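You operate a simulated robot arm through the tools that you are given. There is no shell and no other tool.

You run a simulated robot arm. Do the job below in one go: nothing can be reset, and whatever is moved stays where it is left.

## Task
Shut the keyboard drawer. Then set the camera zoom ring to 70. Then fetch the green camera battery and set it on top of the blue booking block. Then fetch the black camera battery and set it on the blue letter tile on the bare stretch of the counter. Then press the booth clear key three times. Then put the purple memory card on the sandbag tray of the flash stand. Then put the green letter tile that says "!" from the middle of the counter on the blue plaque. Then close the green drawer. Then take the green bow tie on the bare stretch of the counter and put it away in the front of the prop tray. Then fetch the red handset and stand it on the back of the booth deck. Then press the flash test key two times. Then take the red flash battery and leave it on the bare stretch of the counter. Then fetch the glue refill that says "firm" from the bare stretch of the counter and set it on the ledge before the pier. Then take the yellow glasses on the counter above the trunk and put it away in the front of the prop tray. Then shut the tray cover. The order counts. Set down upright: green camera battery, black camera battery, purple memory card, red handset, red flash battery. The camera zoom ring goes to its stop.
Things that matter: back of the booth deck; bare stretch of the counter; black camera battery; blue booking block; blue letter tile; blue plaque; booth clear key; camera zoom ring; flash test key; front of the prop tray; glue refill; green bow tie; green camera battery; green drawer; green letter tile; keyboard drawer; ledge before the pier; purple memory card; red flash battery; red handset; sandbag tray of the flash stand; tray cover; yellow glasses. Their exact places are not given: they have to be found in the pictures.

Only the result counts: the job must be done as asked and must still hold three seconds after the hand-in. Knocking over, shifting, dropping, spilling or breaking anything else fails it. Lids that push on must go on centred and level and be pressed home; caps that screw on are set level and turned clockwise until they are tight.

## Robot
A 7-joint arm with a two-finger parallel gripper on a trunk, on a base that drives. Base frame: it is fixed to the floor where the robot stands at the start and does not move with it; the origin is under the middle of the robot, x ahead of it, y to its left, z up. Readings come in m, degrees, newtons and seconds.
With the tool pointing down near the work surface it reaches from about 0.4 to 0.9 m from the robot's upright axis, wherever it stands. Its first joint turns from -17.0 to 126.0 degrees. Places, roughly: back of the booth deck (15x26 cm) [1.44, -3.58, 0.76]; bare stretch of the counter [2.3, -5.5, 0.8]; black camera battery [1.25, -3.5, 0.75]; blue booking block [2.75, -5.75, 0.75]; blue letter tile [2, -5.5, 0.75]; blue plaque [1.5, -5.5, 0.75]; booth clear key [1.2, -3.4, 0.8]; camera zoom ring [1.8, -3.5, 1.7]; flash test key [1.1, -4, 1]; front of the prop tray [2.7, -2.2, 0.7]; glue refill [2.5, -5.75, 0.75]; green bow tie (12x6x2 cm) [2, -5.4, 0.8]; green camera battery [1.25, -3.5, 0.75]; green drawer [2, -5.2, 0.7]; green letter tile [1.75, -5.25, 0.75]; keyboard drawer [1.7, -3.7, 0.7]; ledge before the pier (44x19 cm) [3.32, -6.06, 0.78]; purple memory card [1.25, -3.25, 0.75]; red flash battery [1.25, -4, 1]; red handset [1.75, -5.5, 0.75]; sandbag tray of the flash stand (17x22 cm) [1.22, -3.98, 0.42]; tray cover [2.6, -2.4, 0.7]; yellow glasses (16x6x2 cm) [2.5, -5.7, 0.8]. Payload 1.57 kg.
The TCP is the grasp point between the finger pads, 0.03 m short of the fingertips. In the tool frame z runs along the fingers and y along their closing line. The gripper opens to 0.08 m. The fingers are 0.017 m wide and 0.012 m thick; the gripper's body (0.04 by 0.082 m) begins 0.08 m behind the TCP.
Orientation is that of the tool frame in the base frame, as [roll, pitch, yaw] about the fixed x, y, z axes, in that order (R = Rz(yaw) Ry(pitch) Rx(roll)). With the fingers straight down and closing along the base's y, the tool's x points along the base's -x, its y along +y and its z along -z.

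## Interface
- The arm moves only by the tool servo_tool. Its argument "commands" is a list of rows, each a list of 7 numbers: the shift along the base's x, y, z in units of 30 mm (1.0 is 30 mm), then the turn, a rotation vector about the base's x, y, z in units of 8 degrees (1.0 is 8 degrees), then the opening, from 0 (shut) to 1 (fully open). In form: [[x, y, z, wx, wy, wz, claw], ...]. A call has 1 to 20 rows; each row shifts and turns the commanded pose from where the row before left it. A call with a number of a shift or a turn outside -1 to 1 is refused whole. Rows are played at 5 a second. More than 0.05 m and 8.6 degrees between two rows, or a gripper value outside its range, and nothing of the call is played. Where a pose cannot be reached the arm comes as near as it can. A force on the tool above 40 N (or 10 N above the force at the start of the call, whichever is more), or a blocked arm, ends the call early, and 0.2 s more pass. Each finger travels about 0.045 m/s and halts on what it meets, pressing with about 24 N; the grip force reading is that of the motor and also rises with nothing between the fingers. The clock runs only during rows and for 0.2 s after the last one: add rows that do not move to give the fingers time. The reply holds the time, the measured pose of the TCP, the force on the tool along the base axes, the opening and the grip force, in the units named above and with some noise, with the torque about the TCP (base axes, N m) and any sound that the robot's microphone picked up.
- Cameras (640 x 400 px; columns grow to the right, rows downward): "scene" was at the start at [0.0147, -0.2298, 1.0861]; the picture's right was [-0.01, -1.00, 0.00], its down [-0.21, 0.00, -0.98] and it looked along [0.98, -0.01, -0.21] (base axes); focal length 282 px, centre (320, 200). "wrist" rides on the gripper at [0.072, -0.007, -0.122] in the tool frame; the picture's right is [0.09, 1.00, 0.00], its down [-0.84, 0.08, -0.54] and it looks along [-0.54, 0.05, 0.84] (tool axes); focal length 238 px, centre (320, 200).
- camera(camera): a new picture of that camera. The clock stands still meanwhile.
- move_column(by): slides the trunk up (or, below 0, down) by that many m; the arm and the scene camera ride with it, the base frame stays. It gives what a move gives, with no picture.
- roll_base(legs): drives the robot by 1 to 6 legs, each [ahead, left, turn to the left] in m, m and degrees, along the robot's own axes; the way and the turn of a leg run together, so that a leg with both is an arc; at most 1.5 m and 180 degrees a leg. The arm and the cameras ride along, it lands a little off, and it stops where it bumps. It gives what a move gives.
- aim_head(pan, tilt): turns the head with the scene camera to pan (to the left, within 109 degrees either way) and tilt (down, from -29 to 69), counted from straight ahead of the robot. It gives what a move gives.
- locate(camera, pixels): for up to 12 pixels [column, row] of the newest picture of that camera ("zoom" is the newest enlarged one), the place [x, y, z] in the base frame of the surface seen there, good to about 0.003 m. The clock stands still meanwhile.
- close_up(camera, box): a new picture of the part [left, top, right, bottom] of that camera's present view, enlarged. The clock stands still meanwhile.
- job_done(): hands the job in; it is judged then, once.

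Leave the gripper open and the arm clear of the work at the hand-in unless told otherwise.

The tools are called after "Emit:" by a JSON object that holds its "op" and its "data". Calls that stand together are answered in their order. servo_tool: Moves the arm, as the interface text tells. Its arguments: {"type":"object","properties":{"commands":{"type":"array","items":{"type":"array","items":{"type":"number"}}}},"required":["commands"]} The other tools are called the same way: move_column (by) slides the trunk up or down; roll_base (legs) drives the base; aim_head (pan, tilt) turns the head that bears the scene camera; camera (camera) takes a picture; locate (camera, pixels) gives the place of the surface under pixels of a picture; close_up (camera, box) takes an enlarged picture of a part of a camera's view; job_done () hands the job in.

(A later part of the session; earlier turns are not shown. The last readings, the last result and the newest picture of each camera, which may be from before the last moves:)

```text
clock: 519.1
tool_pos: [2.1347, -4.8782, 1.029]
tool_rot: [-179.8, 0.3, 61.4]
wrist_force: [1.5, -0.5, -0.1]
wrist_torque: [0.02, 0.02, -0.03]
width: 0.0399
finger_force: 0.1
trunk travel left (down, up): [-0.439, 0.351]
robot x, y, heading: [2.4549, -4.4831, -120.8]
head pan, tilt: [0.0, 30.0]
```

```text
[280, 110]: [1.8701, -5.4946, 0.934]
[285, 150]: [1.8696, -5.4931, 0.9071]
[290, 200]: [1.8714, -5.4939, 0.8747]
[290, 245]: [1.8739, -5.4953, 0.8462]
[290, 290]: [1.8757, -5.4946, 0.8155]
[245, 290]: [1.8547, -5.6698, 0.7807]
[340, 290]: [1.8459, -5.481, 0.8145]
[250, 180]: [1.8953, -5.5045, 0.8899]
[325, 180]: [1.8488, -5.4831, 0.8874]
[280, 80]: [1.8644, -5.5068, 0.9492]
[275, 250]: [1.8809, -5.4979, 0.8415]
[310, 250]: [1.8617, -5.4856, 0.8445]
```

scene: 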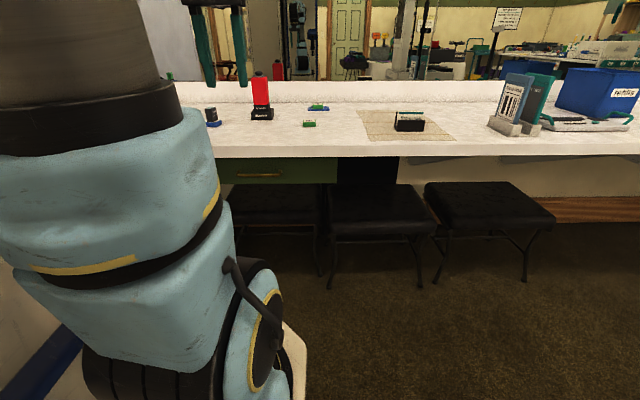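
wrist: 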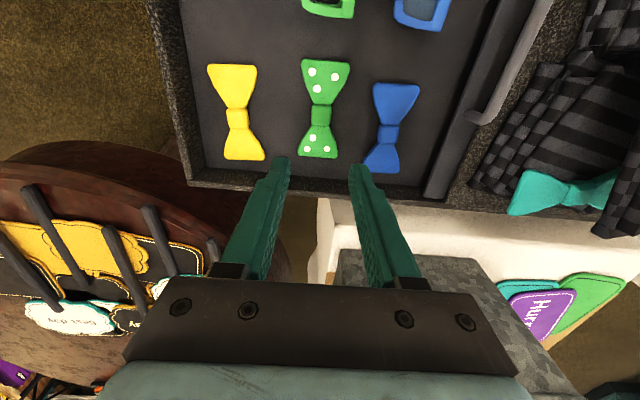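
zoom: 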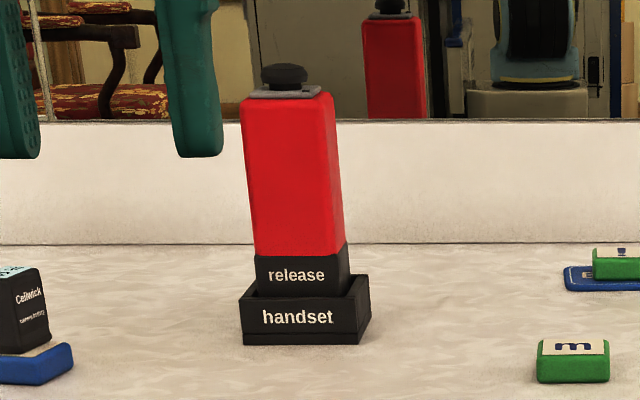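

The handset is ~5 cm wide, body z 0.84–0.935, knob to ~0.96, standing in a cradle. I drive ahead 0.38 m.

Emit:
{"op": "roll_base", "data": {"legs": [[0.38, 0, 0.6]]}}

Emit:
{"op": "servo_tool", "data": {"commands": [[-0.5, -0.865, 0.2, 0, 0, 0, 1], [-0.5, -0.865, 0.2, 0, 0, 0, 1], [-0.5, -0.865, 0.2, 0, 0, 0, 1], [-0.5, -0.865, 0.2, 0, 0, 0, 1], [-0.5, -0.865, 0, 0, 0, 0, 1], [-0.5, -0.865, 0, 0, 0, 0, 1]]}}

Emit:
{"op": "camera", "data": {"camera": "wrist"}}

```text
clock: 521.5
tool_pos: [1.948, -5.2133, 1.0286]
tool_rot: [-179.9, 0.2, 62.3]
wrist_force: [0.6, 0.3, 0.5]
wrist_torque: [0.01, 0.0, -0.04]
width: 0.0399
finger_force: 0.1
trunk travel left (down, up): [-0.439, 0.351]
robot x, y, heading: [2.2629, -4.815, -119.5]
head pan, tilt: [0.0, 30.0]
```

```text
clock: 522.9
tool_pos: [1.8574, -5.369, 1.0559]
tool_rot: [-179.8, 0.3, 62.3]
wrist_force: [0.0, 0.0, 0.3]
wrist_torque: [-0.03, 0.02, 0.01]
width: 0.0801
finger_force: 0.0
trunk travel left (down, up): [-0.439, 0.351]
robot x, y, heading: [2.2669, -4.8166, -119.8]
head pan, tilt: [0.0, 30.0]
```

```text
taken
```

wrist: 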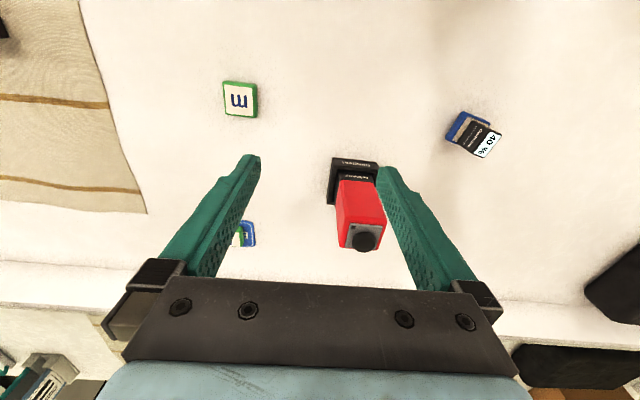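

I locate the handset's top from above.

Emit:
{"op": "close_up", "data": {"camera": "wrist", "box": [310, 140, 410, 260]}}

Emit:
{"op": "locate", "data": {"camera": "zoom", "pixels": [[290, 285], [420, 280], [400, 330], [300, 335], [355, 335], [290, 180], [380, 180], [285, 130], [395, 135], [330, 230]]}}

```text
3.33 times, centred on (360, 200) of wrist
```

zoom: 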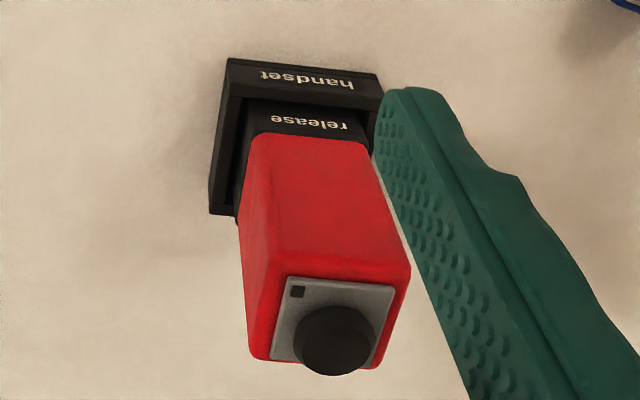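

```text
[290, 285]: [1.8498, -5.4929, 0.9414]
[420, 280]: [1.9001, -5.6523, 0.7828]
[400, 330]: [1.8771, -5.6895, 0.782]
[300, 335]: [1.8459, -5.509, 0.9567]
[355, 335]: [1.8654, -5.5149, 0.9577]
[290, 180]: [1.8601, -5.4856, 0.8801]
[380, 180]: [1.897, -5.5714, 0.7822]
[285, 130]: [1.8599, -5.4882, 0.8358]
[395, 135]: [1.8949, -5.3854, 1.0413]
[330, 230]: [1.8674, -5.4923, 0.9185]
```

Handset centre ≈ (1.863,-5.511). I move above it.

Emit:
{"op": "servo_tool", "data": {"commands": [[0.037, -0.947, 0, 0, 0, 0, 1], [0.037, -0.947, 0, 0, 0, 0, 1], [0.037, -0.947, 0, 0, 0, 0, 1], [0.037, -0.947, 0, 0, 0, 0, 1], [0.037, -0.947, 0, 0, 0, 0.2, 1], [0, 0, 0, 0, 0, 0.1, 1]]}}

Emit:
{"op": "camera", "data": {"camera": "wrist"}}

```text
clock: 524.3
tool_pos: [1.8637, -5.5003, 1.0529]
tool_rot: [-179.9, 0.3, 64.7]
wrist_force: [0.1, 0.3, 0.0]
wrist_torque: [-0.01, 0.01, -0.02]
width: 0.0797
finger_force: 0.1
out of reach, approached as far as the arm can: row 5
trunk travel left (down, up): [-0.439, 0.351]
robot x, y, heading: [2.2638, -4.8161, -119.6]
head pan, tilt: [0.0, 30.0]
```

```text
taken
```

wrist: 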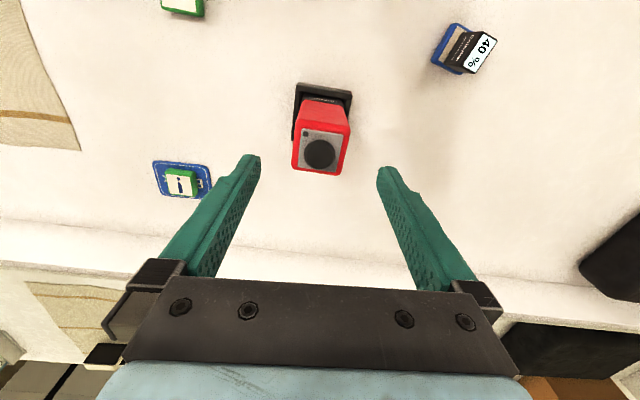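

The handset is laterally centred but 1.8 cm further on. I descend a bit and move forward, then down.

Emit:
{"op": "servo_tool", "data": {"commands": [[0, 0, -1, 0, 0, 0, 1], [0, 0, -0.8, 0, 0, 0, 1], [-0.15, -0.27, -0.3, 0, 0, 0, 1], [-0.15, -0.27, -0.3, 0, 0, 0, 1], [0, 0, 0, 0, 0, 0, 1]]}}

Emit:
{"op": "camera", "data": {"camera": "wrist"}}

```text
clock: 525.5
tool_pos: [1.8549, -5.5185, 0.9808]
tool_rot: [-179.8, 0.2, 64.6]
wrist_force: [-0.3, 0.1, 0.2]
wrist_torque: [-0.03, 0.01, 0.01]
width: 0.08
finger_force: 0.1
trunk travel left (down, up): [-0.439, 0.351]
robot x, y, heading: [2.263, -4.8193, -119.4]
head pan, tilt: [0.0, 30.0]
```

```text
taken
```

wrist: 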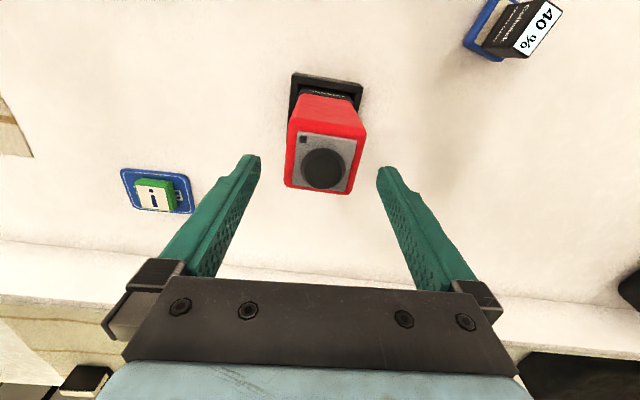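

Centred. I descend to z≈0.90 and close.

Emit:
{"op": "servo_tool", "data": {"commands": [[0.09, -0.05, -0.9, 0, 0, 0, 1], [0, 0, -0.9, 0, 0, 0, 1], [0, 0, -0.85, 0, 0, 0, 1], [0, 0, 0, 0, 0, 0, 1], [0, 0, 0, 0, 0, 0, 0], [0, 0, 0, 0, 0, 0, 0], [0, 0, 0, 0, 0, 0, 0], [0, 0, 0, 0, 0, 0, 0], [0, 0, 0, 0, 0, 0, 0]]}}

Emit:
{"op": "camera", "data": {"camera": "wrist"}}

```text
clock: 527.5
tool_pos: [1.856, -5.5186, 0.9025]
tool_rot: [-179.9, 0.3, 64.7]
wrist_force: [-1.7, 0.4, -0.6]
wrist_torque: [-0.11, 0.05, -0.04]
width: 0.0579
finger_force: 23.9
trunk travel left (down, up): [-0.439, 0.351]
robot x, y, heading: [2.2638, -4.8168, -119.5]
head pan, tilt: [0.0, 30.0]
```

```text
taken
```

wrist: 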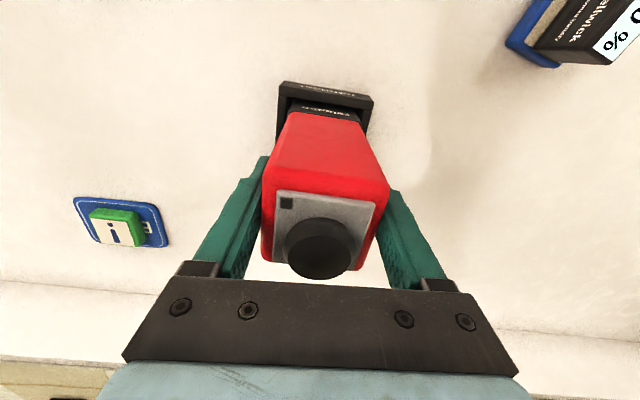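

Gripped (58 mm). I lift slowly and watch the force.

Emit:
{"op": "servo_tool", "data": {"commands": [[0, 0, 0.3, 0, 0, 0, 0], [0, 0, 0.3, 0, 0, 0, 0], [0, 0, 0.5, 0, 0, 0, 0], [0, 0, 0.5, 0, 0, 0, 0]]}}

Emit:
{"op": "camera", "data": {"camera": "wrist"}}

Emit:
{"op": "close_up", "data": {"camera": "scene", "box": [180, 20, 330, 140]}}

```text
clock: 528.5
tool_pos: [1.8566, -5.5202, 0.9498]
tool_rot: [-179.8, 0.1, 64.6]
wrist_force: [0.2, -0.4, -3.1]
wrist_torque: [0.01, -0.01, 0.01]
width: 0.0579
finger_force: 24.0
trunk travel left (down, up): [-0.439, 0.351]
robot x, y, heading: [2.2645, -4.8162, -119.6]
head pan, tilt: [0.0, 30.0]
```

```text
taken
```

wrist: 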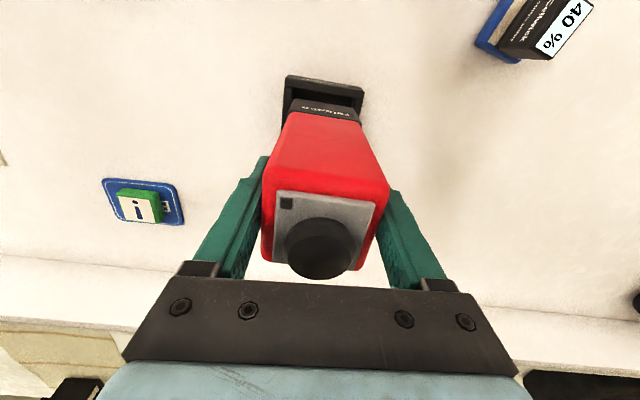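

```text
3.33 times, centred on (255, 80) of scene
```

zoom: 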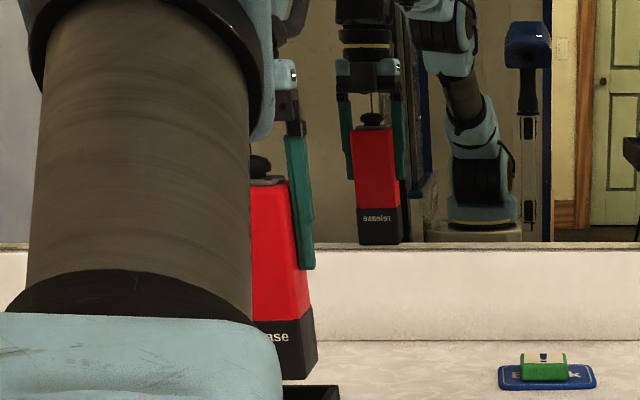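

Lifted out of the cradle. I measure its bottom.

Emit:
{"op": "locate", "data": {"camera": "zoom", "pixels": [[285, 370], [285, 350], [310, 330], [270, 200], [285, 300], [300, 380], [265, 165]]}}

```text
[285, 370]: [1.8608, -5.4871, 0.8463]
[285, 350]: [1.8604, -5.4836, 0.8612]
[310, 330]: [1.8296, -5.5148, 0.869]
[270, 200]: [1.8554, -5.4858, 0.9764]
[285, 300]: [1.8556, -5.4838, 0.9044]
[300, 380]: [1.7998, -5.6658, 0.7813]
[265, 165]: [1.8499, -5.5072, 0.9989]
```

Its bottom is 10.9 cm below the TCP. I raise, tuck the hand to 0.42 m, and drive back to the corridor lane.

Emit:
{"op": "servo_tool", "data": {"commands": [[0, 0, 1, 0, 0, 0, 0], [0.44, 0.98, 0.2, 0, 0, 0, 0], [0.44, 0.98, 0.2, 0, 0, 0, 0], [0.44, 0.98, 0.2, 0, 0, 0, 0], [0.44, 0.98, 0.2, 0, 0, 0, 0], [0.44, 0.98, 0.2, 0, 0, 0, 0], [0.44, 0.98, 0.2, 0, 0, 0, 0], [0.44, 0.98, 0.2, 0, 0, 0, 0], [0.44, 0.98, 0.2, 0, 0, 0, 0], [0.44, 0.98, 0.2, 0, 0, 0, 0], [0.44, 0.98, 0.2, 0, 0, 0, 0], [0.44, 0.98, 0.2, 0, 0, 0, 0], [0.3, 0.7, 0, 0, 0, 0, 0]]}}

Emit:
{"op": "roll_base", "data": {"legs": [[-1.48, 0, -0.3], [0, -0.35, 0]]}}

```text
clock: 531.3
tool_pos: [2.0128, -5.1754, 1.0449]
tool_rot: [-179.7, 0.2, 64.6]
wrist_force: [-0.2, 0.0, -3.8]
wrist_torque: [-0.01, 0.0, -0.02]
width: 0.0578
finger_force: 24.5
trunk travel left (down, up): [-0.439, 0.351]
robot x, y, heading: [2.2638, -4.8158, -119.4]
head pan, tilt: [0.0, 30.0]
```

```text
clock: 540.6
tool_pos: [2.4564, -3.6873, 1.0457]
tool_rot: [-179.9, 0.4, 62.9]
wrist_force: [0.3, -0.4, -4.0]
wrist_torque: [-0.02, 0.02, 0.0]
width: 0.0577
finger_force: 24.3
trunk travel left (down, up): [-0.439, 0.351]
robot x, y, heading: [2.7211, -3.3362, -121.7]
head pan, tilt: [0.0, 30.0]
```

I'm in the lane (u 4.03, v -1.52). I strafe right 0.96 m to the booth.

Emit:
{"op": "roll_base", "data": {"legs": [[0, -0.96, 1.5]]}}

Emit:
{"op": "camera", "data": {"camera": "wrist"}}

Emit:
{"op": "camera", "data": {"camera": "scene"}}

```text
clock: 545.5
tool_pos: [1.6512, -3.2145, 1.0464]
tool_rot: [-179.8, 0.3, 64.8]
wrist_force: [-0.5, 0.0, -2.3]
wrist_torque: [0.0, 0.02, 0.0]
width: 0.0573
finger_force: 24.0
trunk travel left (down, up): [-0.439, 0.351]
robot x, y, heading: [1.9063, -2.8531, -119.3]
head pan, tilt: [0.0, 30.0]
```

```text
taken
```

wrist: 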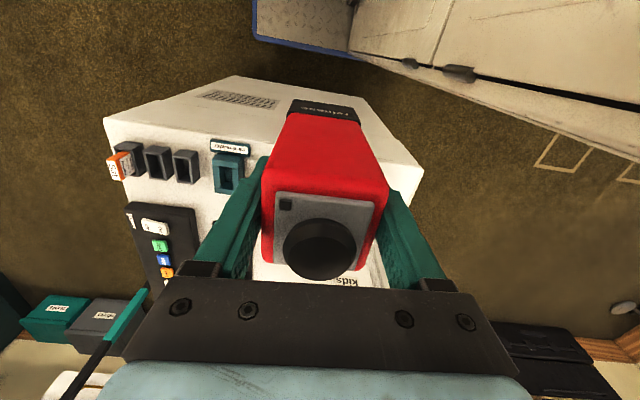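

```text
taken
```

scene: 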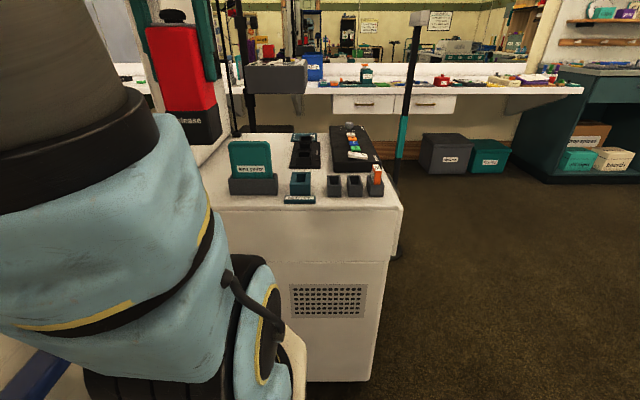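

I zoom on the deck to find the free back area.

Emit:
{"op": "close_up", "data": {"camera": "scene", "box": [190, 100, 400, 215]}}

Emit:
{"op": "locate", "data": {"camera": "zoom", "pixels": [[120, 110], [60, 110], [200, 60], [250, 120], [40, 170], [170, 130], [330, 150], [240, 200], [100, 200], [60, 60], [30, 130], [20, 60]]}}

```text
3.05 times, centred on (295, 158) of scene
```

zoom: 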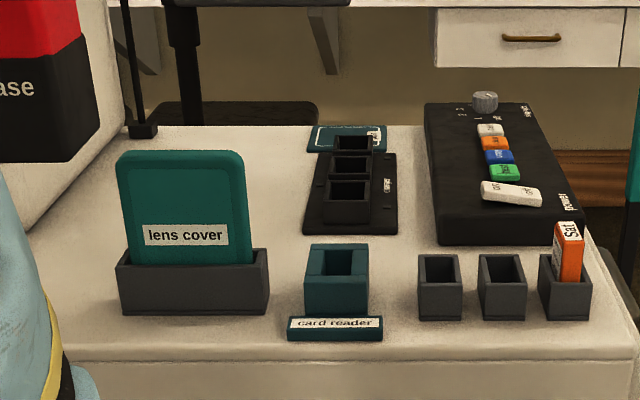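

```text
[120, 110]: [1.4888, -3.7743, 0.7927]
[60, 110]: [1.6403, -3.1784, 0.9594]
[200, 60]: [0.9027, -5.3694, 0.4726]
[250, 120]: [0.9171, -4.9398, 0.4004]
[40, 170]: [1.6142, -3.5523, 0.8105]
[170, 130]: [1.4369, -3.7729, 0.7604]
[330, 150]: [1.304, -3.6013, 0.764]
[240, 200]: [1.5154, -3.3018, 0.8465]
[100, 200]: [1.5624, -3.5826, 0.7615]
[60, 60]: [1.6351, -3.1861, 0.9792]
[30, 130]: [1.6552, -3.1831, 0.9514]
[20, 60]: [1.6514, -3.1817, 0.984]
```

The free back area is centred at (1.4405,-3.581), column face at u≈3.18. I drive ahead 0.07 m, then extend the handset over it.

Emit:
{"op": "roll_base", "data": {"legs": [[0.07, 0, 0]]}}

```text
clock: 546.6
tool_pos: [1.6177, -3.2758, 1.0454]
tool_rot: [-179.8, 0.3, 64.8]
wrist_force: [0.1, 0.6, -3.5]
wrist_torque: [-0.01, 0.01, 0.01]
width: 0.0576
finger_force: 24.1
trunk travel left (down, up): [-0.439, 0.351]
robot x, y, heading: [1.8688, -2.9181, -119.3]
head pan, tilt: [0.0, 30.0]
```

Emit:
{"op": "servo_tool", "data": {"commands": [[-0.537, -0.925, 0, 0, 0, -0.3, 0], [-0.537, -0.925, 0, 0, 0, -0.3, 0], [-0.537, -0.925, 0, 0, 0, 0, 0], [-0.537, -0.925, 0, 0, 0, 0, 0], [-0.537, -0.925, 0, 0, 0, 0, 0], [-0.537, -0.925, 0, 0, 0, 0, 0], [-0.537, -0.925, -0.5, 0, 0, 0, 0], [-0.537, -0.925, -0.5, 0, 0, 0, 0], [-0.537, -0.925, -0.5, 0, 0, 0, 0], [-0.537, -0.925, -0.5, 0, 0, 0, 0], [-0.537, -0.925, -0.5, 0, 0, 0, 0], [0, 0, 0, 0, 0, 0, 0]]}}

Emit:
{"op": "camera", "data": {"camera": "wrist"}}

Emit:
{"op": "camera", "data": {"camera": "scene"}}

```text
clock: 549.2
tool_pos: [1.4404, -3.5806, 0.9706]
tool_rot: [-179.8, 0.2, 60.2]
wrist_force: [-0.4, -0.2, -3.7]
wrist_torque: [-0.02, 0.01, 0.02]
width: 0.0577
finger_force: 23.9
trunk travel left (down, up): [-0.439, 0.351]
robot x, y, heading: [1.8689, -2.9197, -119.2]
head pan, tilt: [0.0, 30.0]
```

```text
taken
```

wrist: 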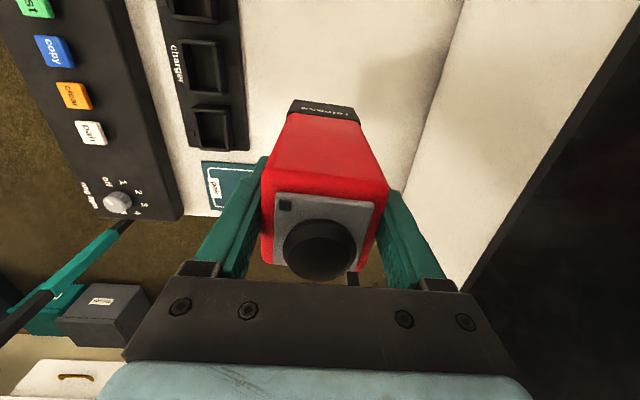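

```text
taken
```

scene: 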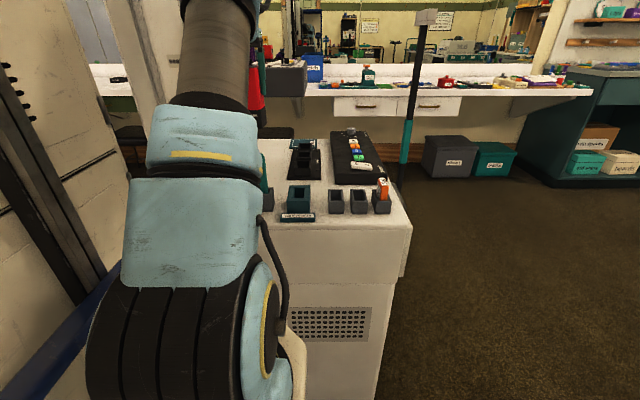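

The place below is free. I lower the handset to the deck.

Emit:
{"op": "servo_tool", "data": {"commands": [[0, 0, -1, 0, 0, 0, 0], [0, 0, -1, 0, 0, 0, 0], [0, 0, -0.9, 0, 0, 0, 0], [0, 0, -0.15, 0, 0, 0, 0], [0, 0, 0, 0, 0, 0, 0]]}}

Emit:
{"op": "servo_tool", "data": {"commands": [[0, 0, -0.08, 0, 0, 0, 0], [0, 0, -0.08, 0, 0, 0, 0], [0, 0, -0.08, 0, 0, 0, 0], [0, 0, 0, 0, 0, 0, 0]]}}

```text
clock: 550.4
tool_pos: [1.4415, -3.5811, 0.8796]
tool_rot: [-179.8, 0.3, 60.1]
wrist_force: [-0.1, -0.5, -3.7]
wrist_torque: [-0.01, 0.0, -0.01]
width: 0.0576
finger_force: 24.1
trunk travel left (down, up): [-0.439, 0.351]
robot x, y, heading: [1.8698, -2.9216, -119.6]
head pan, tilt: [0.0, 30.0]
```

```text
clock: 551.4
tool_pos: [1.4402, -3.5801, 0.8747]
tool_rot: [-179.8, 0.3, 60.0]
wrist_force: [-0.5, 2.7, 9.2]
wrist_torque: [0.1, -0.2, -0.02]
width: 0.0574
finger_force: 24.0
trunk travel left (down, up): [-0.439, 0.351]
robot x, y, heading: [1.871, -2.9187, -119.7]
head pan, tilt: [0.0, 30.0]
```

Contact. I open the fingers and rise clear of the knob.

Emit:
{"op": "servo_tool", "data": {"commands": [[0, 0, 0.03, 0, 0, 0, 0.95], [0, 0, 0, 0, 0, 0, 0.95], [0, 0, 0, 0, 0, 0, 0.95], [0, 0, 0.5, 0, 0, 0, 0.95], [0, 0, 1, 0, 0, 0, 0.95], [0, 0, 1, 0, 0, 0, 0.95], [0, 0, 1, 0, 0, 0, 0.95], [0, 0, 1, 0, 0, 0, 0.95], [0, 0, 1, 0, 0, 0, 0.95]]}}

Emit:
{"op": "camera", "data": {"camera": "wrist"}}

```text
clock: 553.4
tool_pos: [1.4421, -3.5817, 1.0377]
tool_rot: [-179.8, 0.2, 60.0]
wrist_force: [-0.3, -0.1, -0.2]
wrist_torque: [0.02, 0.0, -0.04]
width: 0.076
finger_force: 0.0
trunk travel left (down, up): [-0.439, 0.351]
robot x, y, heading: [1.8714, -2.9163, -119.6]
head pan, tilt: [0.0, 30.0]
```

```text
taken
```

wrist: 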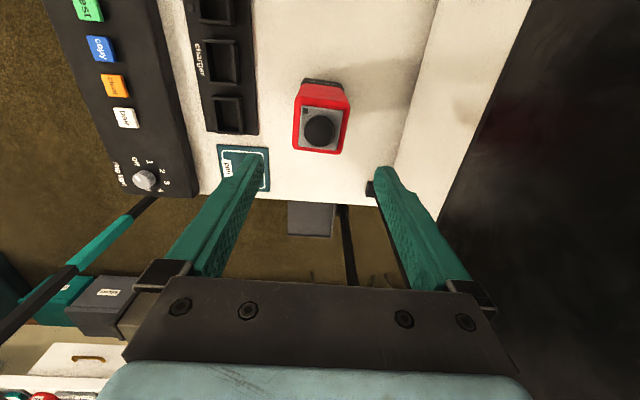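

The handset stands on the deck's back. Next the flash unit. I look at the area around the flash stand and sign post to choose where to stand.

Emit:
{"op": "aim_head", "data": {"pan": -5, "tilt": 25}}

Emit:
{"op": "camera", "data": {"camera": "scene"}}

Emit:
{"op": "locate", "data": {"camera": "scene", "pixels": [[425, 195], [480, 205], [530, 200], [385, 235], [400, 30], [345, 110], [430, 115], [300, 100], [500, 130], [560, 230], [450, 250]]}}

Emit:
{"op": "close_up", "data": {"camera": "scene", "box": [240, 60, 330, 140]}}

```text
clock: 554.0
tool_pos: [1.4419, -3.5816, 1.0361]
tool_rot: [-179.8, 0.2, 60.1]
wrist_force: [-0.3, -0.6, 0.0]
wrist_torque: [0.03, 0.01, 0.05]
width: 0.076
finger_force: 0.2
trunk travel left (down, up): [-0.439, 0.351]
robot x, y, heading: [1.8663, -2.9142, -119.3]
head pan, tilt: [-5.0, 25.0]
```

```text
taken
```

scene: 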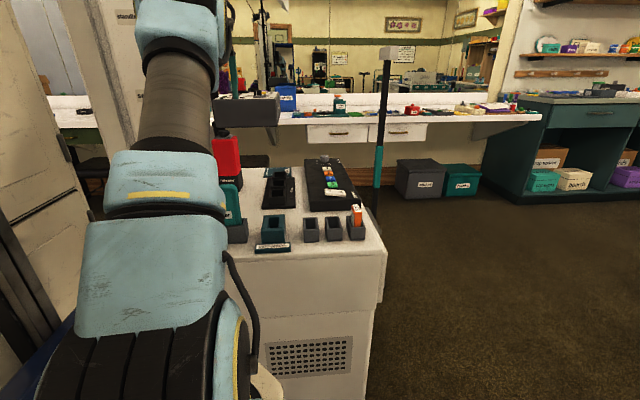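

```text
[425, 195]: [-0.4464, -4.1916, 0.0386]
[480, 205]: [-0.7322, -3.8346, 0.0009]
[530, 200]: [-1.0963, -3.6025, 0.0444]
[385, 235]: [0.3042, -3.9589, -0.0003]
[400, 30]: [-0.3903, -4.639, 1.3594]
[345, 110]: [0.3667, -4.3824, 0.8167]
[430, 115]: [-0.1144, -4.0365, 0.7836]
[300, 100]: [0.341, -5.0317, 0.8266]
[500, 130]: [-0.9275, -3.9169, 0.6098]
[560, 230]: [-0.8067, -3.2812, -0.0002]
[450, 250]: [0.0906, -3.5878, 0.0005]
```

```text
5.00 times, centred on (285, 100) of scene
```

zoom: 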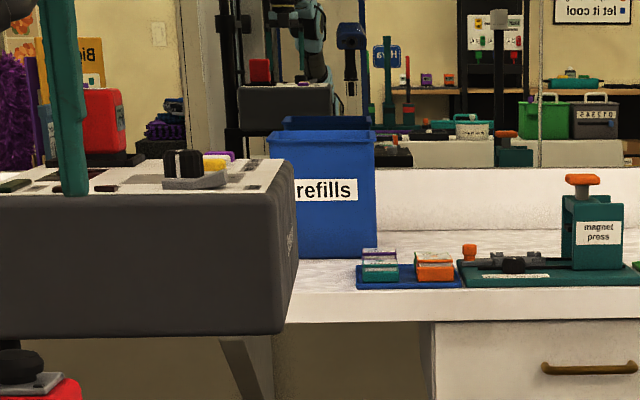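

Plan: go around to the front side of the booth and stand at about (0.33,-3.98) facing +x, straight before the flash unit. I retract the hand and back into the lane, then strafe right past the booth's front.

Emit:
{"op": "servo_tool", "data": {"commands": [[0.549, 0.978, 0, 0, 0, 0, 0.5], [0.549, 0.978, 0, 0, 0, 0, 0.5], [0.549, 0.978, 0, 0, 0, 0, 0.5], [0.549, 0.978, 0, 0, 0, 0, 0.5], [0.549, 0.978, 0, 0, 0, 0, 0.5], [0.549, 0.978, 0, 0, 0, 0, 0.5], [0.549, 0.978, 0, 0, 0, 0, 0.5], [0.549, 0.978, 0, 0, 0, 0, 0.5], [0.549, 0.978, 0, 0, 0, 0, 0.5], [0.549, 0.978, 0, 0, 0, 0, 0.5], [0.549, 0.978, 0, 0, 0, 0, 0.5]]}}

Emit:
{"op": "roll_base", "data": {"legs": [[-0.06, 0, -0.7], [0, -1.2, 0]]}}

Emit:
{"op": "camera", "data": {"camera": "scene"}}

```text
clock: 556.4
tool_pos: [1.6234, -3.262, 1.0369]
tool_rot: [-179.7, 0.1, 60.0]
wrist_force: [3.3, -1.3, 0.5]
wrist_torque: [0.09, 0.36, 0.01]
width: 0.0398
finger_force: 0.0
trunk travel left (down, up): [-0.439, 0.351]
robot x, y, heading: [1.873, -2.9176, -119.4]
head pan, tilt: [-5.0, 25.0]
```

```text
clock: 563.1
tool_pos: [0.5979, -2.5913, 1.0373]
tool_rot: [-179.9, 0.1, 59.2]
wrist_force: [-0.1, -0.8, 0.1]
wrist_torque: [0.04, 0.0, 0.01]
width: 0.0401
finger_force: 0.1
trunk travel left (down, up): [-0.439, 0.351]
robot x, y, heading: [0.8474, -2.251, -120.4]
head pan, tilt: [-5.0, 25.0]
```

```text
taken
```

scene: 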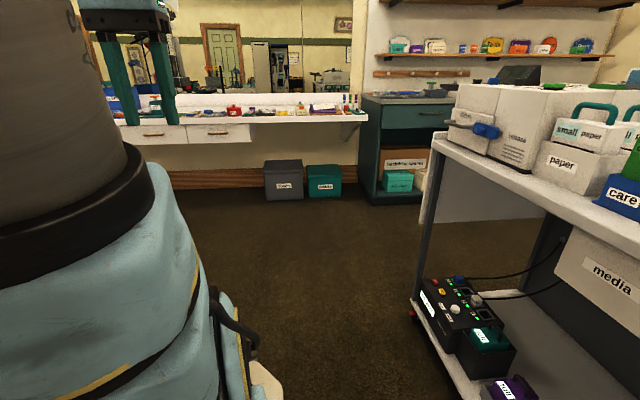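

I go ahead 1.2 m, then rotate left 120° to face +x.

Emit:
{"op": "roll_base", "data": {"legs": [[1.2, -0.05, 0]]}}

Emit:
{"op": "roll_base", "data": {"legs": [[0, 0, 120]]}}

Emit:
{"op": "aim_head", "data": {"pan": 0, "tilt": 20}}

Emit:
{"op": "camera", "data": {"camera": "scene"}}

```text
clock: 569.2
tool_pos: [-0.0565, -3.6035, 1.0373]
tool_rot: [-179.8, 0.0, 59.0]
wrist_force: [0.1, 0.1, -0.1]
wrist_torque: [-0.04, 0.0, 0.02]
width: 0.0399
finger_force: 0.1
trunk travel left (down, up): [-0.439, 0.351]
robot x, y, heading: [0.1944, -3.2595, -120.3]
head pan, tilt: [-5.0, 25.0]
```

```text
clock: 574.7
tool_pos: [0.6193, -3.305, 1.0377]
tool_rot: [-179.8, 0.2, -179.5]
wrist_force: [0.1, -0.4, -0.3]
wrist_torque: [0.01, -0.02, 0.03]
width: 0.04
finger_force: 0.0
trunk travel left (down, up): [-0.439, 0.351]
robot x, y, heading: [0.1959, -3.264, 0.8]
head pan, tilt: [-5.0, 25.0]
```

```text
clock: 575.4
tool_pos: [0.6183, -3.3039, 1.0385]
tool_rot: [-179.7, 0.1, -179.6]
wrist_force: [0.6, 0.4, 0.2]
wrist_torque: [-0.02, -0.04, 0.02]
width: 0.0399
finger_force: 0.1
trunk travel left (down, up): [-0.439, 0.351]
robot x, y, heading: [0.2003, -3.2647, 0.8]
head pan, tilt: [0.0, 20.0]
```

```text
taken
```

scene: 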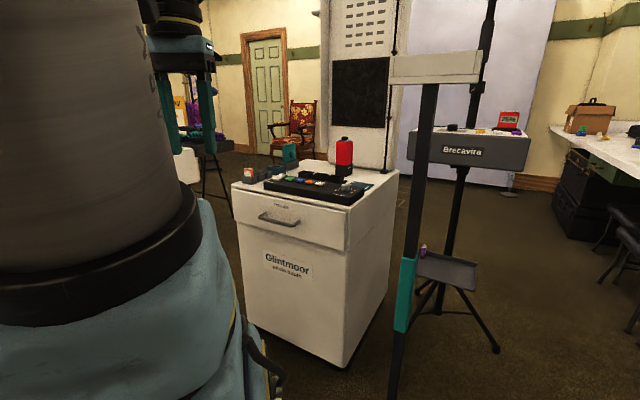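

I back 0.15 m, strafe right 0.71 m (keeping the hand clear of the sign post), then look again.

Emit:
{"op": "roll_base", "data": {"legs": [[-0.14, 0, -0.8], [0, -0.71, 0]]}}

Emit:
{"op": "camera", "data": {"camera": "scene"}}

```text
clock: 579.0
tool_pos: [0.4889, -3.7411, 1.0387]
tool_rot: [-179.8, 0.2, 173.8]
wrist_force: [0.1, -0.3, -0.5]
wrist_torque: [-0.04, -0.02, -0.01]
width: 0.0399
finger_force: 0.0
trunk travel left (down, up): [-0.439, 0.351]
robot x, y, heading: [0.0726, -3.6531, -5.6]
head pan, tilt: [0.0, 20.0]
stopped in leg 2: the robot was blocked; the commanded pose is now the measured one
```

```text
taken
```

scene: 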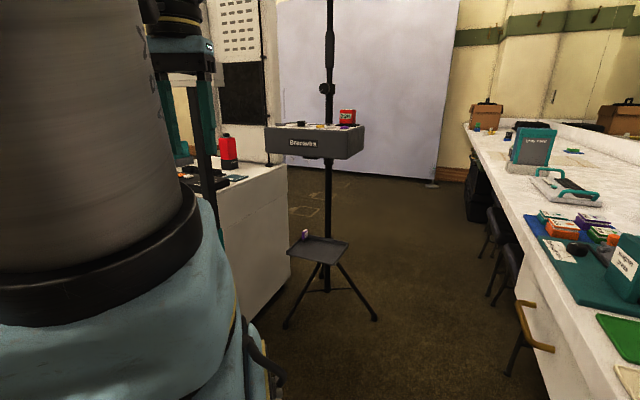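

Blocked by my rear-right body against the counter edge. From here I can read the flash unit: I zoom in on its keys and labels.

Emit:
{"op": "close_up", "data": {"camera": "scene", "box": [260, 100, 370, 165]}}

Emit:
{"op": "locate", "data": {"camera": "zoom", "pixels": [[370, 160], [440, 160], [500, 157], [225, 135], [130, 160], [515, 80], [500, 130], [60, 140], [560, 150], [300, 170]]}}

Emit:
{"op": "close_up", "data": {"camera": "scene", "box": [295, 110, 355, 140]}}

```text
5.82 times, centred on (315, 132) of scene
```

zoom: 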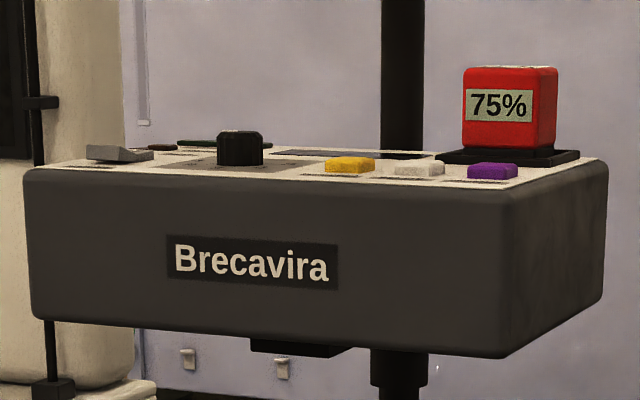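

```text
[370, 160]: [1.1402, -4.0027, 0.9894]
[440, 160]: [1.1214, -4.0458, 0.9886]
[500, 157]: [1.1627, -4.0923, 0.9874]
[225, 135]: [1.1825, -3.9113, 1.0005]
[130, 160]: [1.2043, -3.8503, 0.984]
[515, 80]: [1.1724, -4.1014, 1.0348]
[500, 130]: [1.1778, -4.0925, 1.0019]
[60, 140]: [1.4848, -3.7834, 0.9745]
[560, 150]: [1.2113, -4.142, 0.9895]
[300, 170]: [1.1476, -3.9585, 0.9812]
```

```text
10.67 times, centred on (325, 125) of scene
```

zoom: 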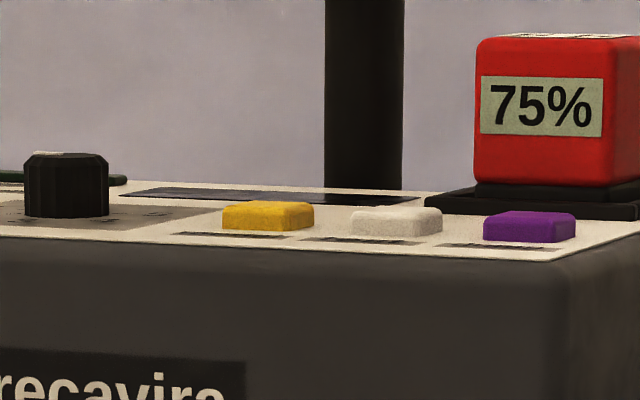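

The labels lie flat; I raise the trunk for a steeper view.

Emit:
{"op": "move_column", "data": {"by": 0.34}}

Emit:
{"op": "aim_head", "data": {"pan": 0, "tilt": 30}}

Emit:
{"op": "camera", "data": {"camera": "scene"}}

```text
clock: 582.3
tool_pos: [0.4887, -3.7411, 1.3778]
tool_rot: [-179.8, 0.2, 173.8]
wrist_force: [-0.4, 0.2, -0.3]
wrist_torque: [0.0, 0.01, -0.02]
width: 0.04
finger_force: 0.1
trunk travel left (down, up): [-0.779, 0.011]
robot x, y, heading: [0.0707, -3.6524, -5.8]
head pan, tilt: [0.0, 20.0]
```

```text
clock: 583.1
tool_pos: [0.4895, -3.7409, 1.3771]
tool_rot: [-179.7, 0.2, 173.7]
wrist_force: [-0.6, -0.4, -0.4]
wrist_torque: [0.0, -0.02, -0.03]
width: 0.04
finger_force: 0.1
trunk travel left (down, up): [-0.779, 0.011]
robot x, y, heading: [0.0745, -3.6553, -5.8]
head pan, tilt: [0.0, 30.0]
```

```text
taken
```

scene: 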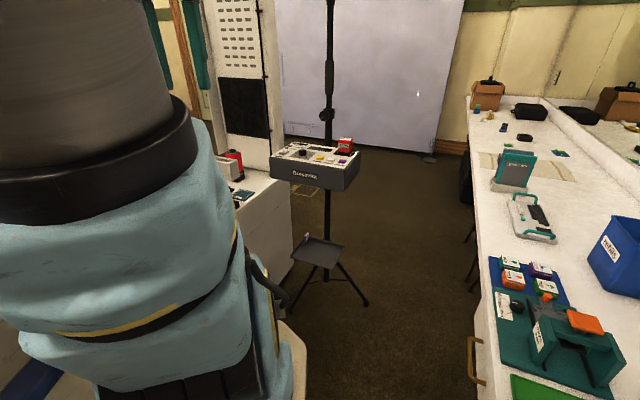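

Emit:
{"op": "close_up", "data": {"camera": "scene", "box": [265, 130, 365, 195]}}

Emit:
{"op": "close_up", "data": {"camera": "scene", "box": [305, 138, 355, 170]}}

Emit:
{"op": "locate", "data": {"camera": "zoom", "pixels": [[175, 230], [305, 248], [440, 278], [420, 130], [410, 200], [100, 150], [170, 215], [300, 232]]}}

```text
6.15 times, centred on (315, 162) of scene
```

zoom: 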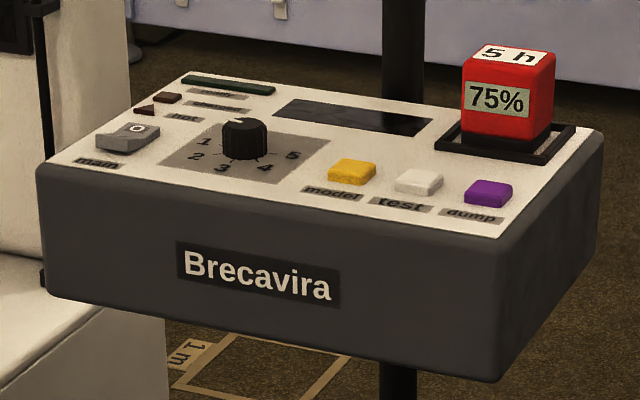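

```text
12.50 times, centred on (330, 154) of scene
```

zoom: 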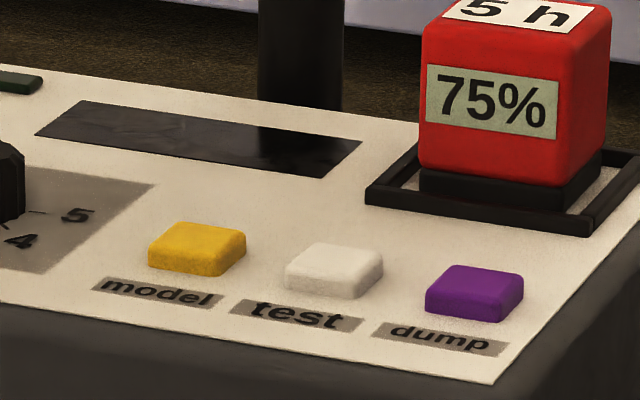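

```text
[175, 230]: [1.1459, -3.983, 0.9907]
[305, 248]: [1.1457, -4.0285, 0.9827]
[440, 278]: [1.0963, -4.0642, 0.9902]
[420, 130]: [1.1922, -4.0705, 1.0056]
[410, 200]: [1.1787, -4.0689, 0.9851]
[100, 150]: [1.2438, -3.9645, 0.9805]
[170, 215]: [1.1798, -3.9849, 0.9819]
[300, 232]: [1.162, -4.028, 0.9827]
```

The white key is "test" (yellow = model, purple = dump). I locate the white key and battery precisely.

Emit:
{"op": "locate", "data": {"camera": "zoom", "pixels": [[335, 262], [300, 265], [370, 262], [335, 250], [335, 280], [195, 240], [475, 280], [515, 20], [470, 100], [520, 100], [440, 180], [595, 190]]}}

```text
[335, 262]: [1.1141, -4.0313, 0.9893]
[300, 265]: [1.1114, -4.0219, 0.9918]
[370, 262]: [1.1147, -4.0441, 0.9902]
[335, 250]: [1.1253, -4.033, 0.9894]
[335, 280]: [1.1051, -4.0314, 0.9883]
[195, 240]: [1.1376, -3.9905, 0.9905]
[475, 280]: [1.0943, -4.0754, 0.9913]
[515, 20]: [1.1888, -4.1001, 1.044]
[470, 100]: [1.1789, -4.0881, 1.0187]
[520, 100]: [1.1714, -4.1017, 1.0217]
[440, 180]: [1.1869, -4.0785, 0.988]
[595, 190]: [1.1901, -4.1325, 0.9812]
```

The white "test" key is at (1.1145,-4.0325,0.990); battery near (1.19,-4.10). They're best reached from the subject side with the robot at u≈3.78, v≈-3.15 facing -u. I lower the trunk and drive back around.

Emit:
{"op": "move_column", "data": {"by": -0.34}}

Emit:
{"op": "roll_base", "data": {"legs": [[0.05, 0.42, 5.8]]}}

Emit:
{"op": "roll_base", "data": {"legs": [[0, 0, -120]]}}

```text
clock: 586.4
tool_pos: [0.4901, -3.7407, 1.0387]
tool_rot: [-179.9, 0.1, 173.8]
wrist_force: [0.9, 0.4, -0.7]
wrist_torque: [0.03, 0.01, -0.05]
width: 0.0399
finger_force: 0.0
trunk travel left (down, up): [-0.439, 0.351]
robot x, y, heading: [0.0748, -3.6522, -5.7]
head pan, tilt: [0.0, 30.0]
```

```text
clock: 589.0
tool_pos: [0.5677, -3.2827, 1.037]
tool_rot: [-179.8, 0.2, 179.4]
wrist_force: [0.1, 0.3, -0.1]
wrist_torque: [-0.02, -0.03, 0.0]
width: 0.0401
finger_force: 0.0
trunk travel left (down, up): [-0.439, 0.351]
robot x, y, heading: [0.1481, -3.235, 0.1]
head pan, tilt: [0.0, 30.0]
```

```text
clock: 594.4
tool_pos: [-0.1088, -3.572, 1.0376]
tool_rot: [-179.8, 0.2, 58.7]
wrist_force: [0.7, 0.6, -0.4]
wrist_torque: [0.04, 0.03, -0.02]
width: 0.0399
finger_force: 0.1
trunk travel left (down, up): [-0.439, 0.351]
robot x, y, heading: [0.1451, -3.2357, -120.7]
head pan, tilt: [0.0, 30.0]
```

I back 1.2 m into the lane and strafe left through the corridor.

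Emit:
{"op": "roll_base", "data": {"legs": [[-1.2, 0, 0.5]]}}

Emit:
{"op": "roll_base", "data": {"legs": [[0, 0.6, 0.3]]}}

```text
clock: 600.5
tool_pos: [0.5072, -2.5288, 1.0376]
tool_rot: [-179.7, 0.2, 60.4]
wrist_force: [-0.5, 0.3, 0.5]
wrist_torque: [0.01, 0.0, 0.03]
width: 0.0396
finger_force: 0.2
trunk travel left (down, up): [-0.439, 0.351]
robot x, y, heading: [0.7509, -2.1819, -119.0]
head pan, tilt: [0.0, 30.0]
```

```text
clock: 604.0
tool_pos: [1.041, -2.8211, 1.0381]
tool_rot: [-179.8, 0.2, 61.3]
wrist_force: [0.1, 0.1, -0.9]
wrist_torque: [0.0, 0.01, 0.0]
width: 0.0401
finger_force: 0.1
trunk travel left (down, up): [-0.439, 0.351]
robot x, y, heading: [1.281, -2.4702, -118.0]
head pan, tilt: [0.0, 30.0]
```

Emit:
{"op": "roll_base", "data": {"legs": [[0.03, 0, -2.0], [0, 1.45, 0]]}}

Emit:
{"op": "roll_base", "data": {"legs": [[1.4, 0.1, 0]]}}

```text
clock: 611.6
tool_pos: [2.3099, -3.5483, 1.0377]
tool_rot: [-179.9, 0.3, 62.5]
wrist_force: [1.2, 0.7, 0.2]
wrist_torque: [0.0, -0.04, 0.01]
width: 0.0402
finger_force: 0.0
trunk travel left (down, up): [-0.439, 0.351]
robot x, y, heading: [2.5413, -3.1952, -116.8]
head pan, tilt: [0.0, 30.0]
```

```text
clock: 618.4
tool_pos: [1.7888, -4.8137, 1.0373]
tool_rot: [-179.8, 0.2, 63.2]
wrist_force: [0.8, 0.6, 0.1]
wrist_torque: [-0.02, 0.0, 0.03]
width: 0.0399
finger_force: 0.1
trunk travel left (down, up): [-0.439, 0.351]
robot x, y, heading: [2.0149, -4.4639, -116.6]
head pan, tilt: [0.0, 30.0]
```

Now I rotate right to face -u and move to the planned pose.

Emit:
{"op": "roll_base", "data": {"legs": [[0, 0, -93.4]]}}

Emit:
{"op": "roll_base", "data": {"legs": [[0, 0.28, 0]]}}

Emit:
{"op": "move_column", "data": {"by": 0.25}}

Emit:
{"op": "aim_head", "data": {"pan": 0, "tilt": 25}}

Emit:
{"op": "camera", "data": {"camera": "scene"}}

```text
clock: 622.8
tool_pos: [1.6743, -4.2097, 1.0381]
tool_rot: [-179.8, 0.1, -29.8]
wrist_force: [0.4, 0.5, 0.4]
wrist_torque: [0.02, -0.05, -0.04]
width: 0.0401
finger_force: 0.0
trunk travel left (down, up): [-0.439, 0.351]
robot x, y, heading: [2.0177, -4.4589, 150.8]
head pan, tilt: [0.0, 30.0]
```

```text
clock: 624.7
tool_pos: [1.5365, -4.456, 1.0379]
tool_rot: [-179.8, 0.2, -30.1]
wrist_force: [0.3, 0.2, 0.3]
wrist_torque: [-0.02, -0.01, -0.04]
width: 0.0399
finger_force: 0.1
trunk travel left (down, up): [-0.439, 0.351]
robot x, y, heading: [1.8792, -4.7056, 150.7]
head pan, tilt: [0.0, 30.0]
```

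```text
clock: 627.3
tool_pos: [1.5359, -4.4546, 1.2883]
tool_rot: [-179.7, 0.2, -30.1]
wrist_force: [0.3, -0.2, -0.2]
wrist_torque: [-0.01, 0.0, -0.05]
width: 0.0396
finger_force: 0.1
trunk travel left (down, up): [-0.689, 0.101]
robot x, y, heading: [1.8812, -4.7069, 150.5]
head pan, tilt: [0.0, 30.0]
```

```text
clock: 628.0
tool_pos: [1.5352, -4.4544, 1.2874]
tool_rot: [-179.8, 0.1, -30.1]
wrist_force: [-1.4, -0.3, -0.7]
wrist_torque: [0.0, 0.01, -0.02]
width: 0.0401
finger_force: 0.0
trunk travel left (down, up): [-0.689, 0.101]
robot x, y, heading: [1.8789, -4.7034, 150.5]
head pan, tilt: [0.0, 25.0]
```

```text
taken
```

scene: 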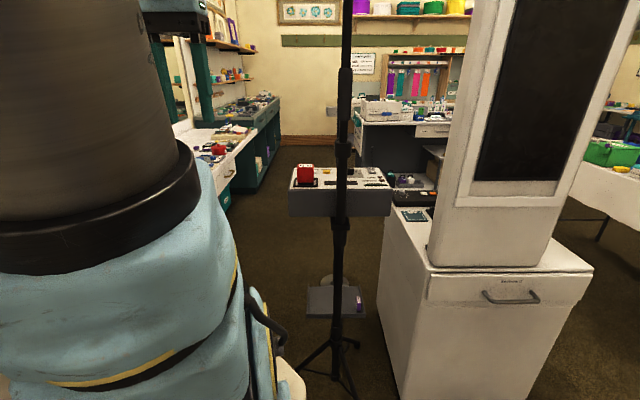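

Both targets are ahead. I drive ahead 0.2 m, then look with the wrist camera.

Emit:
{"op": "roll_base", "data": {"legs": [[0.2, 0, -0.5]]}}

Emit:
{"op": "servo_tool", "data": {"commands": [[-0.8, 0.5, -0.5, 0, 0, 0, 0], [-0.8, 0.5, -0.5, 0, 0, 0, 0], [-0.8, 0.5, -0.5, 0, 0, 0, 0], [-0.8, 0.5, -0.5, 0, 0, 0, 0], [0, 0, 0, 0, 0, 0, 0]]}}

Emit:
{"op": "camera", "data": {"camera": "wrist"}}

```text
clock: 629.6
tool_pos: [1.3659, -4.3514, 1.2879]
tool_rot: [-179.7, 0.2, -30.8]
wrist_force: [0.4, 0.6, 0.5]
wrist_torque: [0.0, -0.02, 0.01]
width: 0.04
finger_force: 0.0
trunk travel left (down, up): [-0.689, 0.101]
robot x, y, heading: [1.7071, -4.6052, 150.0]
head pan, tilt: [0.0, 25.0]
```

```text
clock: 630.8
tool_pos: [1.2695, -4.2902, 1.2285]
tool_rot: [-179.8, 0.2, -30.7]
wrist_force: [-0.3, -0.1, -0.3]
wrist_torque: [0.01, 0.03, 0.04]
width: 0.0
finger_force: 20.7
trunk travel left (down, up): [-0.689, 0.101]
robot x, y, heading: [1.7037, -4.6031, 149.8]
head pan, tilt: [0.0, 25.0]
```

```text
taken
```

wrist: 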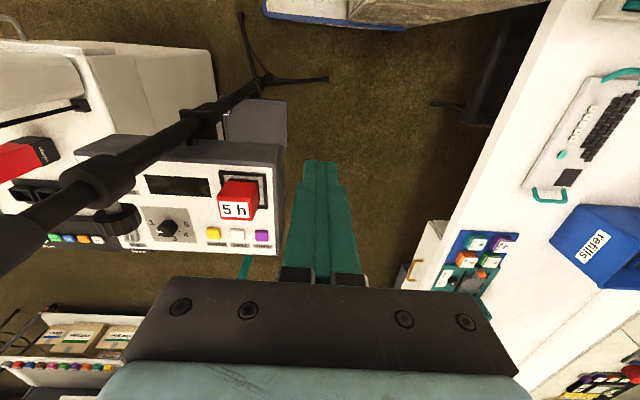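

I refine the white key and battery positions from here.

Emit:
{"op": "close_up", "data": {"camera": "wrist", "box": [190, 160, 290, 260]}}

Emit:
{"op": "locate", "data": {"camera": "wrist", "pixels": [[237, 233], [214, 232], [261, 236], [235, 207], [225, 185], [255, 185], [240, 180], [262, 178], [220, 215], [253, 215]]}}

```text
4.00 times, centred on (240, 210) of wrist
```

zoom: 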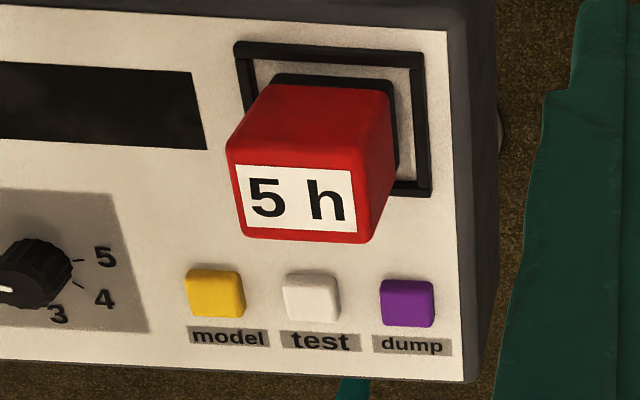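

```text
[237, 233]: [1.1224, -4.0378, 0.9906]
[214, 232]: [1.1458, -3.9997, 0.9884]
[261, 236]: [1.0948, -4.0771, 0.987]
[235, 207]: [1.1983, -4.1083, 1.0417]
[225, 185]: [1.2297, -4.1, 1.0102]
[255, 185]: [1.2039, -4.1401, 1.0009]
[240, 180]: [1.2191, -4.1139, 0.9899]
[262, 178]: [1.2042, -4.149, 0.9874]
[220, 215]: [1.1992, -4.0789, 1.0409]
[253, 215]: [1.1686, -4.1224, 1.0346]
```

White key ≈ (1.118,-4.036), top z 0.990; battery top centre ≈ (1.196,-4.109,1.042). I move the closed fingers above the white key.

Emit:
{"op": "servo_tool", "data": {"commands": [[-0.561, 0.941, -0.4, 0, 0, 0, 0], [-0.561, 0.941, -0.4, 0, 0, 0, 0], [-0.561, 0.941, -0.4, 0, 0, 0, 0], [-0.561, 0.941, -0.4, 0, 0, 0, 0], [-0.561, 0.941, -0.4, 0, 0, 0, 0], [-0.561, 0.941, -0.4, 0, 0, 0, 0], [-0.561, 0.941, -0.4, 0, 0, 0, 0], [-0.561, 0.941, -0.4, 0, 0, 0, 0], [-0.561, 0.941, -0.4, 0, 0, 0, 0], [0, 0, 0, 0, 0, 0, 0]]}}

Emit:
{"op": "camera", "data": {"camera": "wrist"}}

```text
clock: 633.0
tool_pos: [1.1186, -4.039, 1.1182]
tool_rot: [-179.7, 0.2, -30.7]
wrist_force: [1.0, 0.0, 0.0]
wrist_torque: [0.0, -0.03, 0.02]
width: 0.0
finger_force: 21.0
trunk travel left (down, up): [-0.689, 0.101]
robot x, y, heading: [1.7038, -4.6057, 149.9]
head pan, tilt: [0.0, 25.0]
```

```text
taken
```

wrist: 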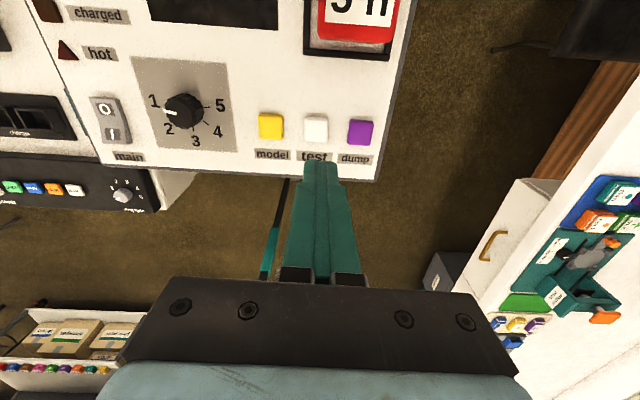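

The tip is over the white key (4 mm off; I correct). I descend and press the first time.

Emit:
{"op": "servo_tool", "data": {"commands": [[0.067, 0.115, -1, 0, 0, 0, 0], [0, 0, -1, 0, 0, 0, 0], [0, 0, -0.8, 0, 0, 0, 0], [0, 0, -0.2, 0, 0, 0, 0], [0, 0, -0.15, 0, 0, 0, 0], [0, 0, 0, 0, 0, 0, 0]]}}

Emit:
{"op": "servo_tool", "data": {"commands": [[0, 0, -0.08, 0, 0, 0, 0], [0, 0, -0.08, 0, 0, 0, 0], [0, 0, 0, 0, 0, 0, 0]]}}

```text
clock: 634.4
tool_pos: [1.1205, -4.0354, 1.0247]
tool_rot: [-179.9, 0.2, -30.7]
wrist_force: [-0.2, -0.7, -0.3]
wrist_torque: [0.02, 0.0, -0.01]
width: 0.0002
finger_force: 21.6
trunk travel left (down, up): [-0.689, 0.101]
robot x, y, heading: [1.7077, -4.6016, 149.7]
head pan, tilt: [0.0, 25.0]
```

```text
clock: 635.2
tool_pos: [1.1202, -4.0339, 1.0207]
tool_rot: [-179.8, 0.2, -30.7]
wrist_force: [0.7, 0.5, 0.5]
wrist_torque: [0.02, -0.01, -0.01]
width: 0.0
finger_force: 21.2
trunk travel left (down, up): [-0.689, 0.101]
robot x, y, heading: [1.7037, -4.6069, 149.8]
head pan, tilt: [0.0, 25.0]
```

Emit:
{"op": "servo_tool", "data": {"commands": [[0, 0, -0.08, 0, 0, 0, 0], [0, 0, -0.08, 0, 0, 0, 0], [0, 0, 0, 0, 0, 0, 0]]}}

Emit:
{"op": "servo_tool", "data": {"commands": [[0, 0, -0.05, 0, 0, 0, 0], [0, 0, 0, 0, 0, 0, 0]]}}

```text
clock: 636.0
tool_pos: [1.1195, -4.0347, 1.0162]
tool_rot: [-179.9, 0.3, -30.8]
wrist_force: [-1.6, -0.2, 3.1]
wrist_torque: [0.0, 0.05, -0.03]
width: 0.0001
finger_force: 21.4
trunk travel left (down, up): [-0.689, 0.101]
robot x, y, heading: [1.7094, -4.6049, 150.1]
head pan, tilt: [0.0, 25.0]
heard: click
```

```text
clock: 636.6
tool_pos: [1.1225, -4.0355, 1.0151]
tool_rot: [-179.7, 0.3, -30.6]
wrist_force: [-1.7, -0.9, 5.4]
wrist_torque: [-0.03, 0.02, -0.02]
width: 0.0
finger_force: 21.6
trunk travel left (down, up): [-0.689, 0.101]
robot x, y, heading: [1.7062, -4.6056, 149.5]
head pan, tilt: [0.0, 25.0]
```

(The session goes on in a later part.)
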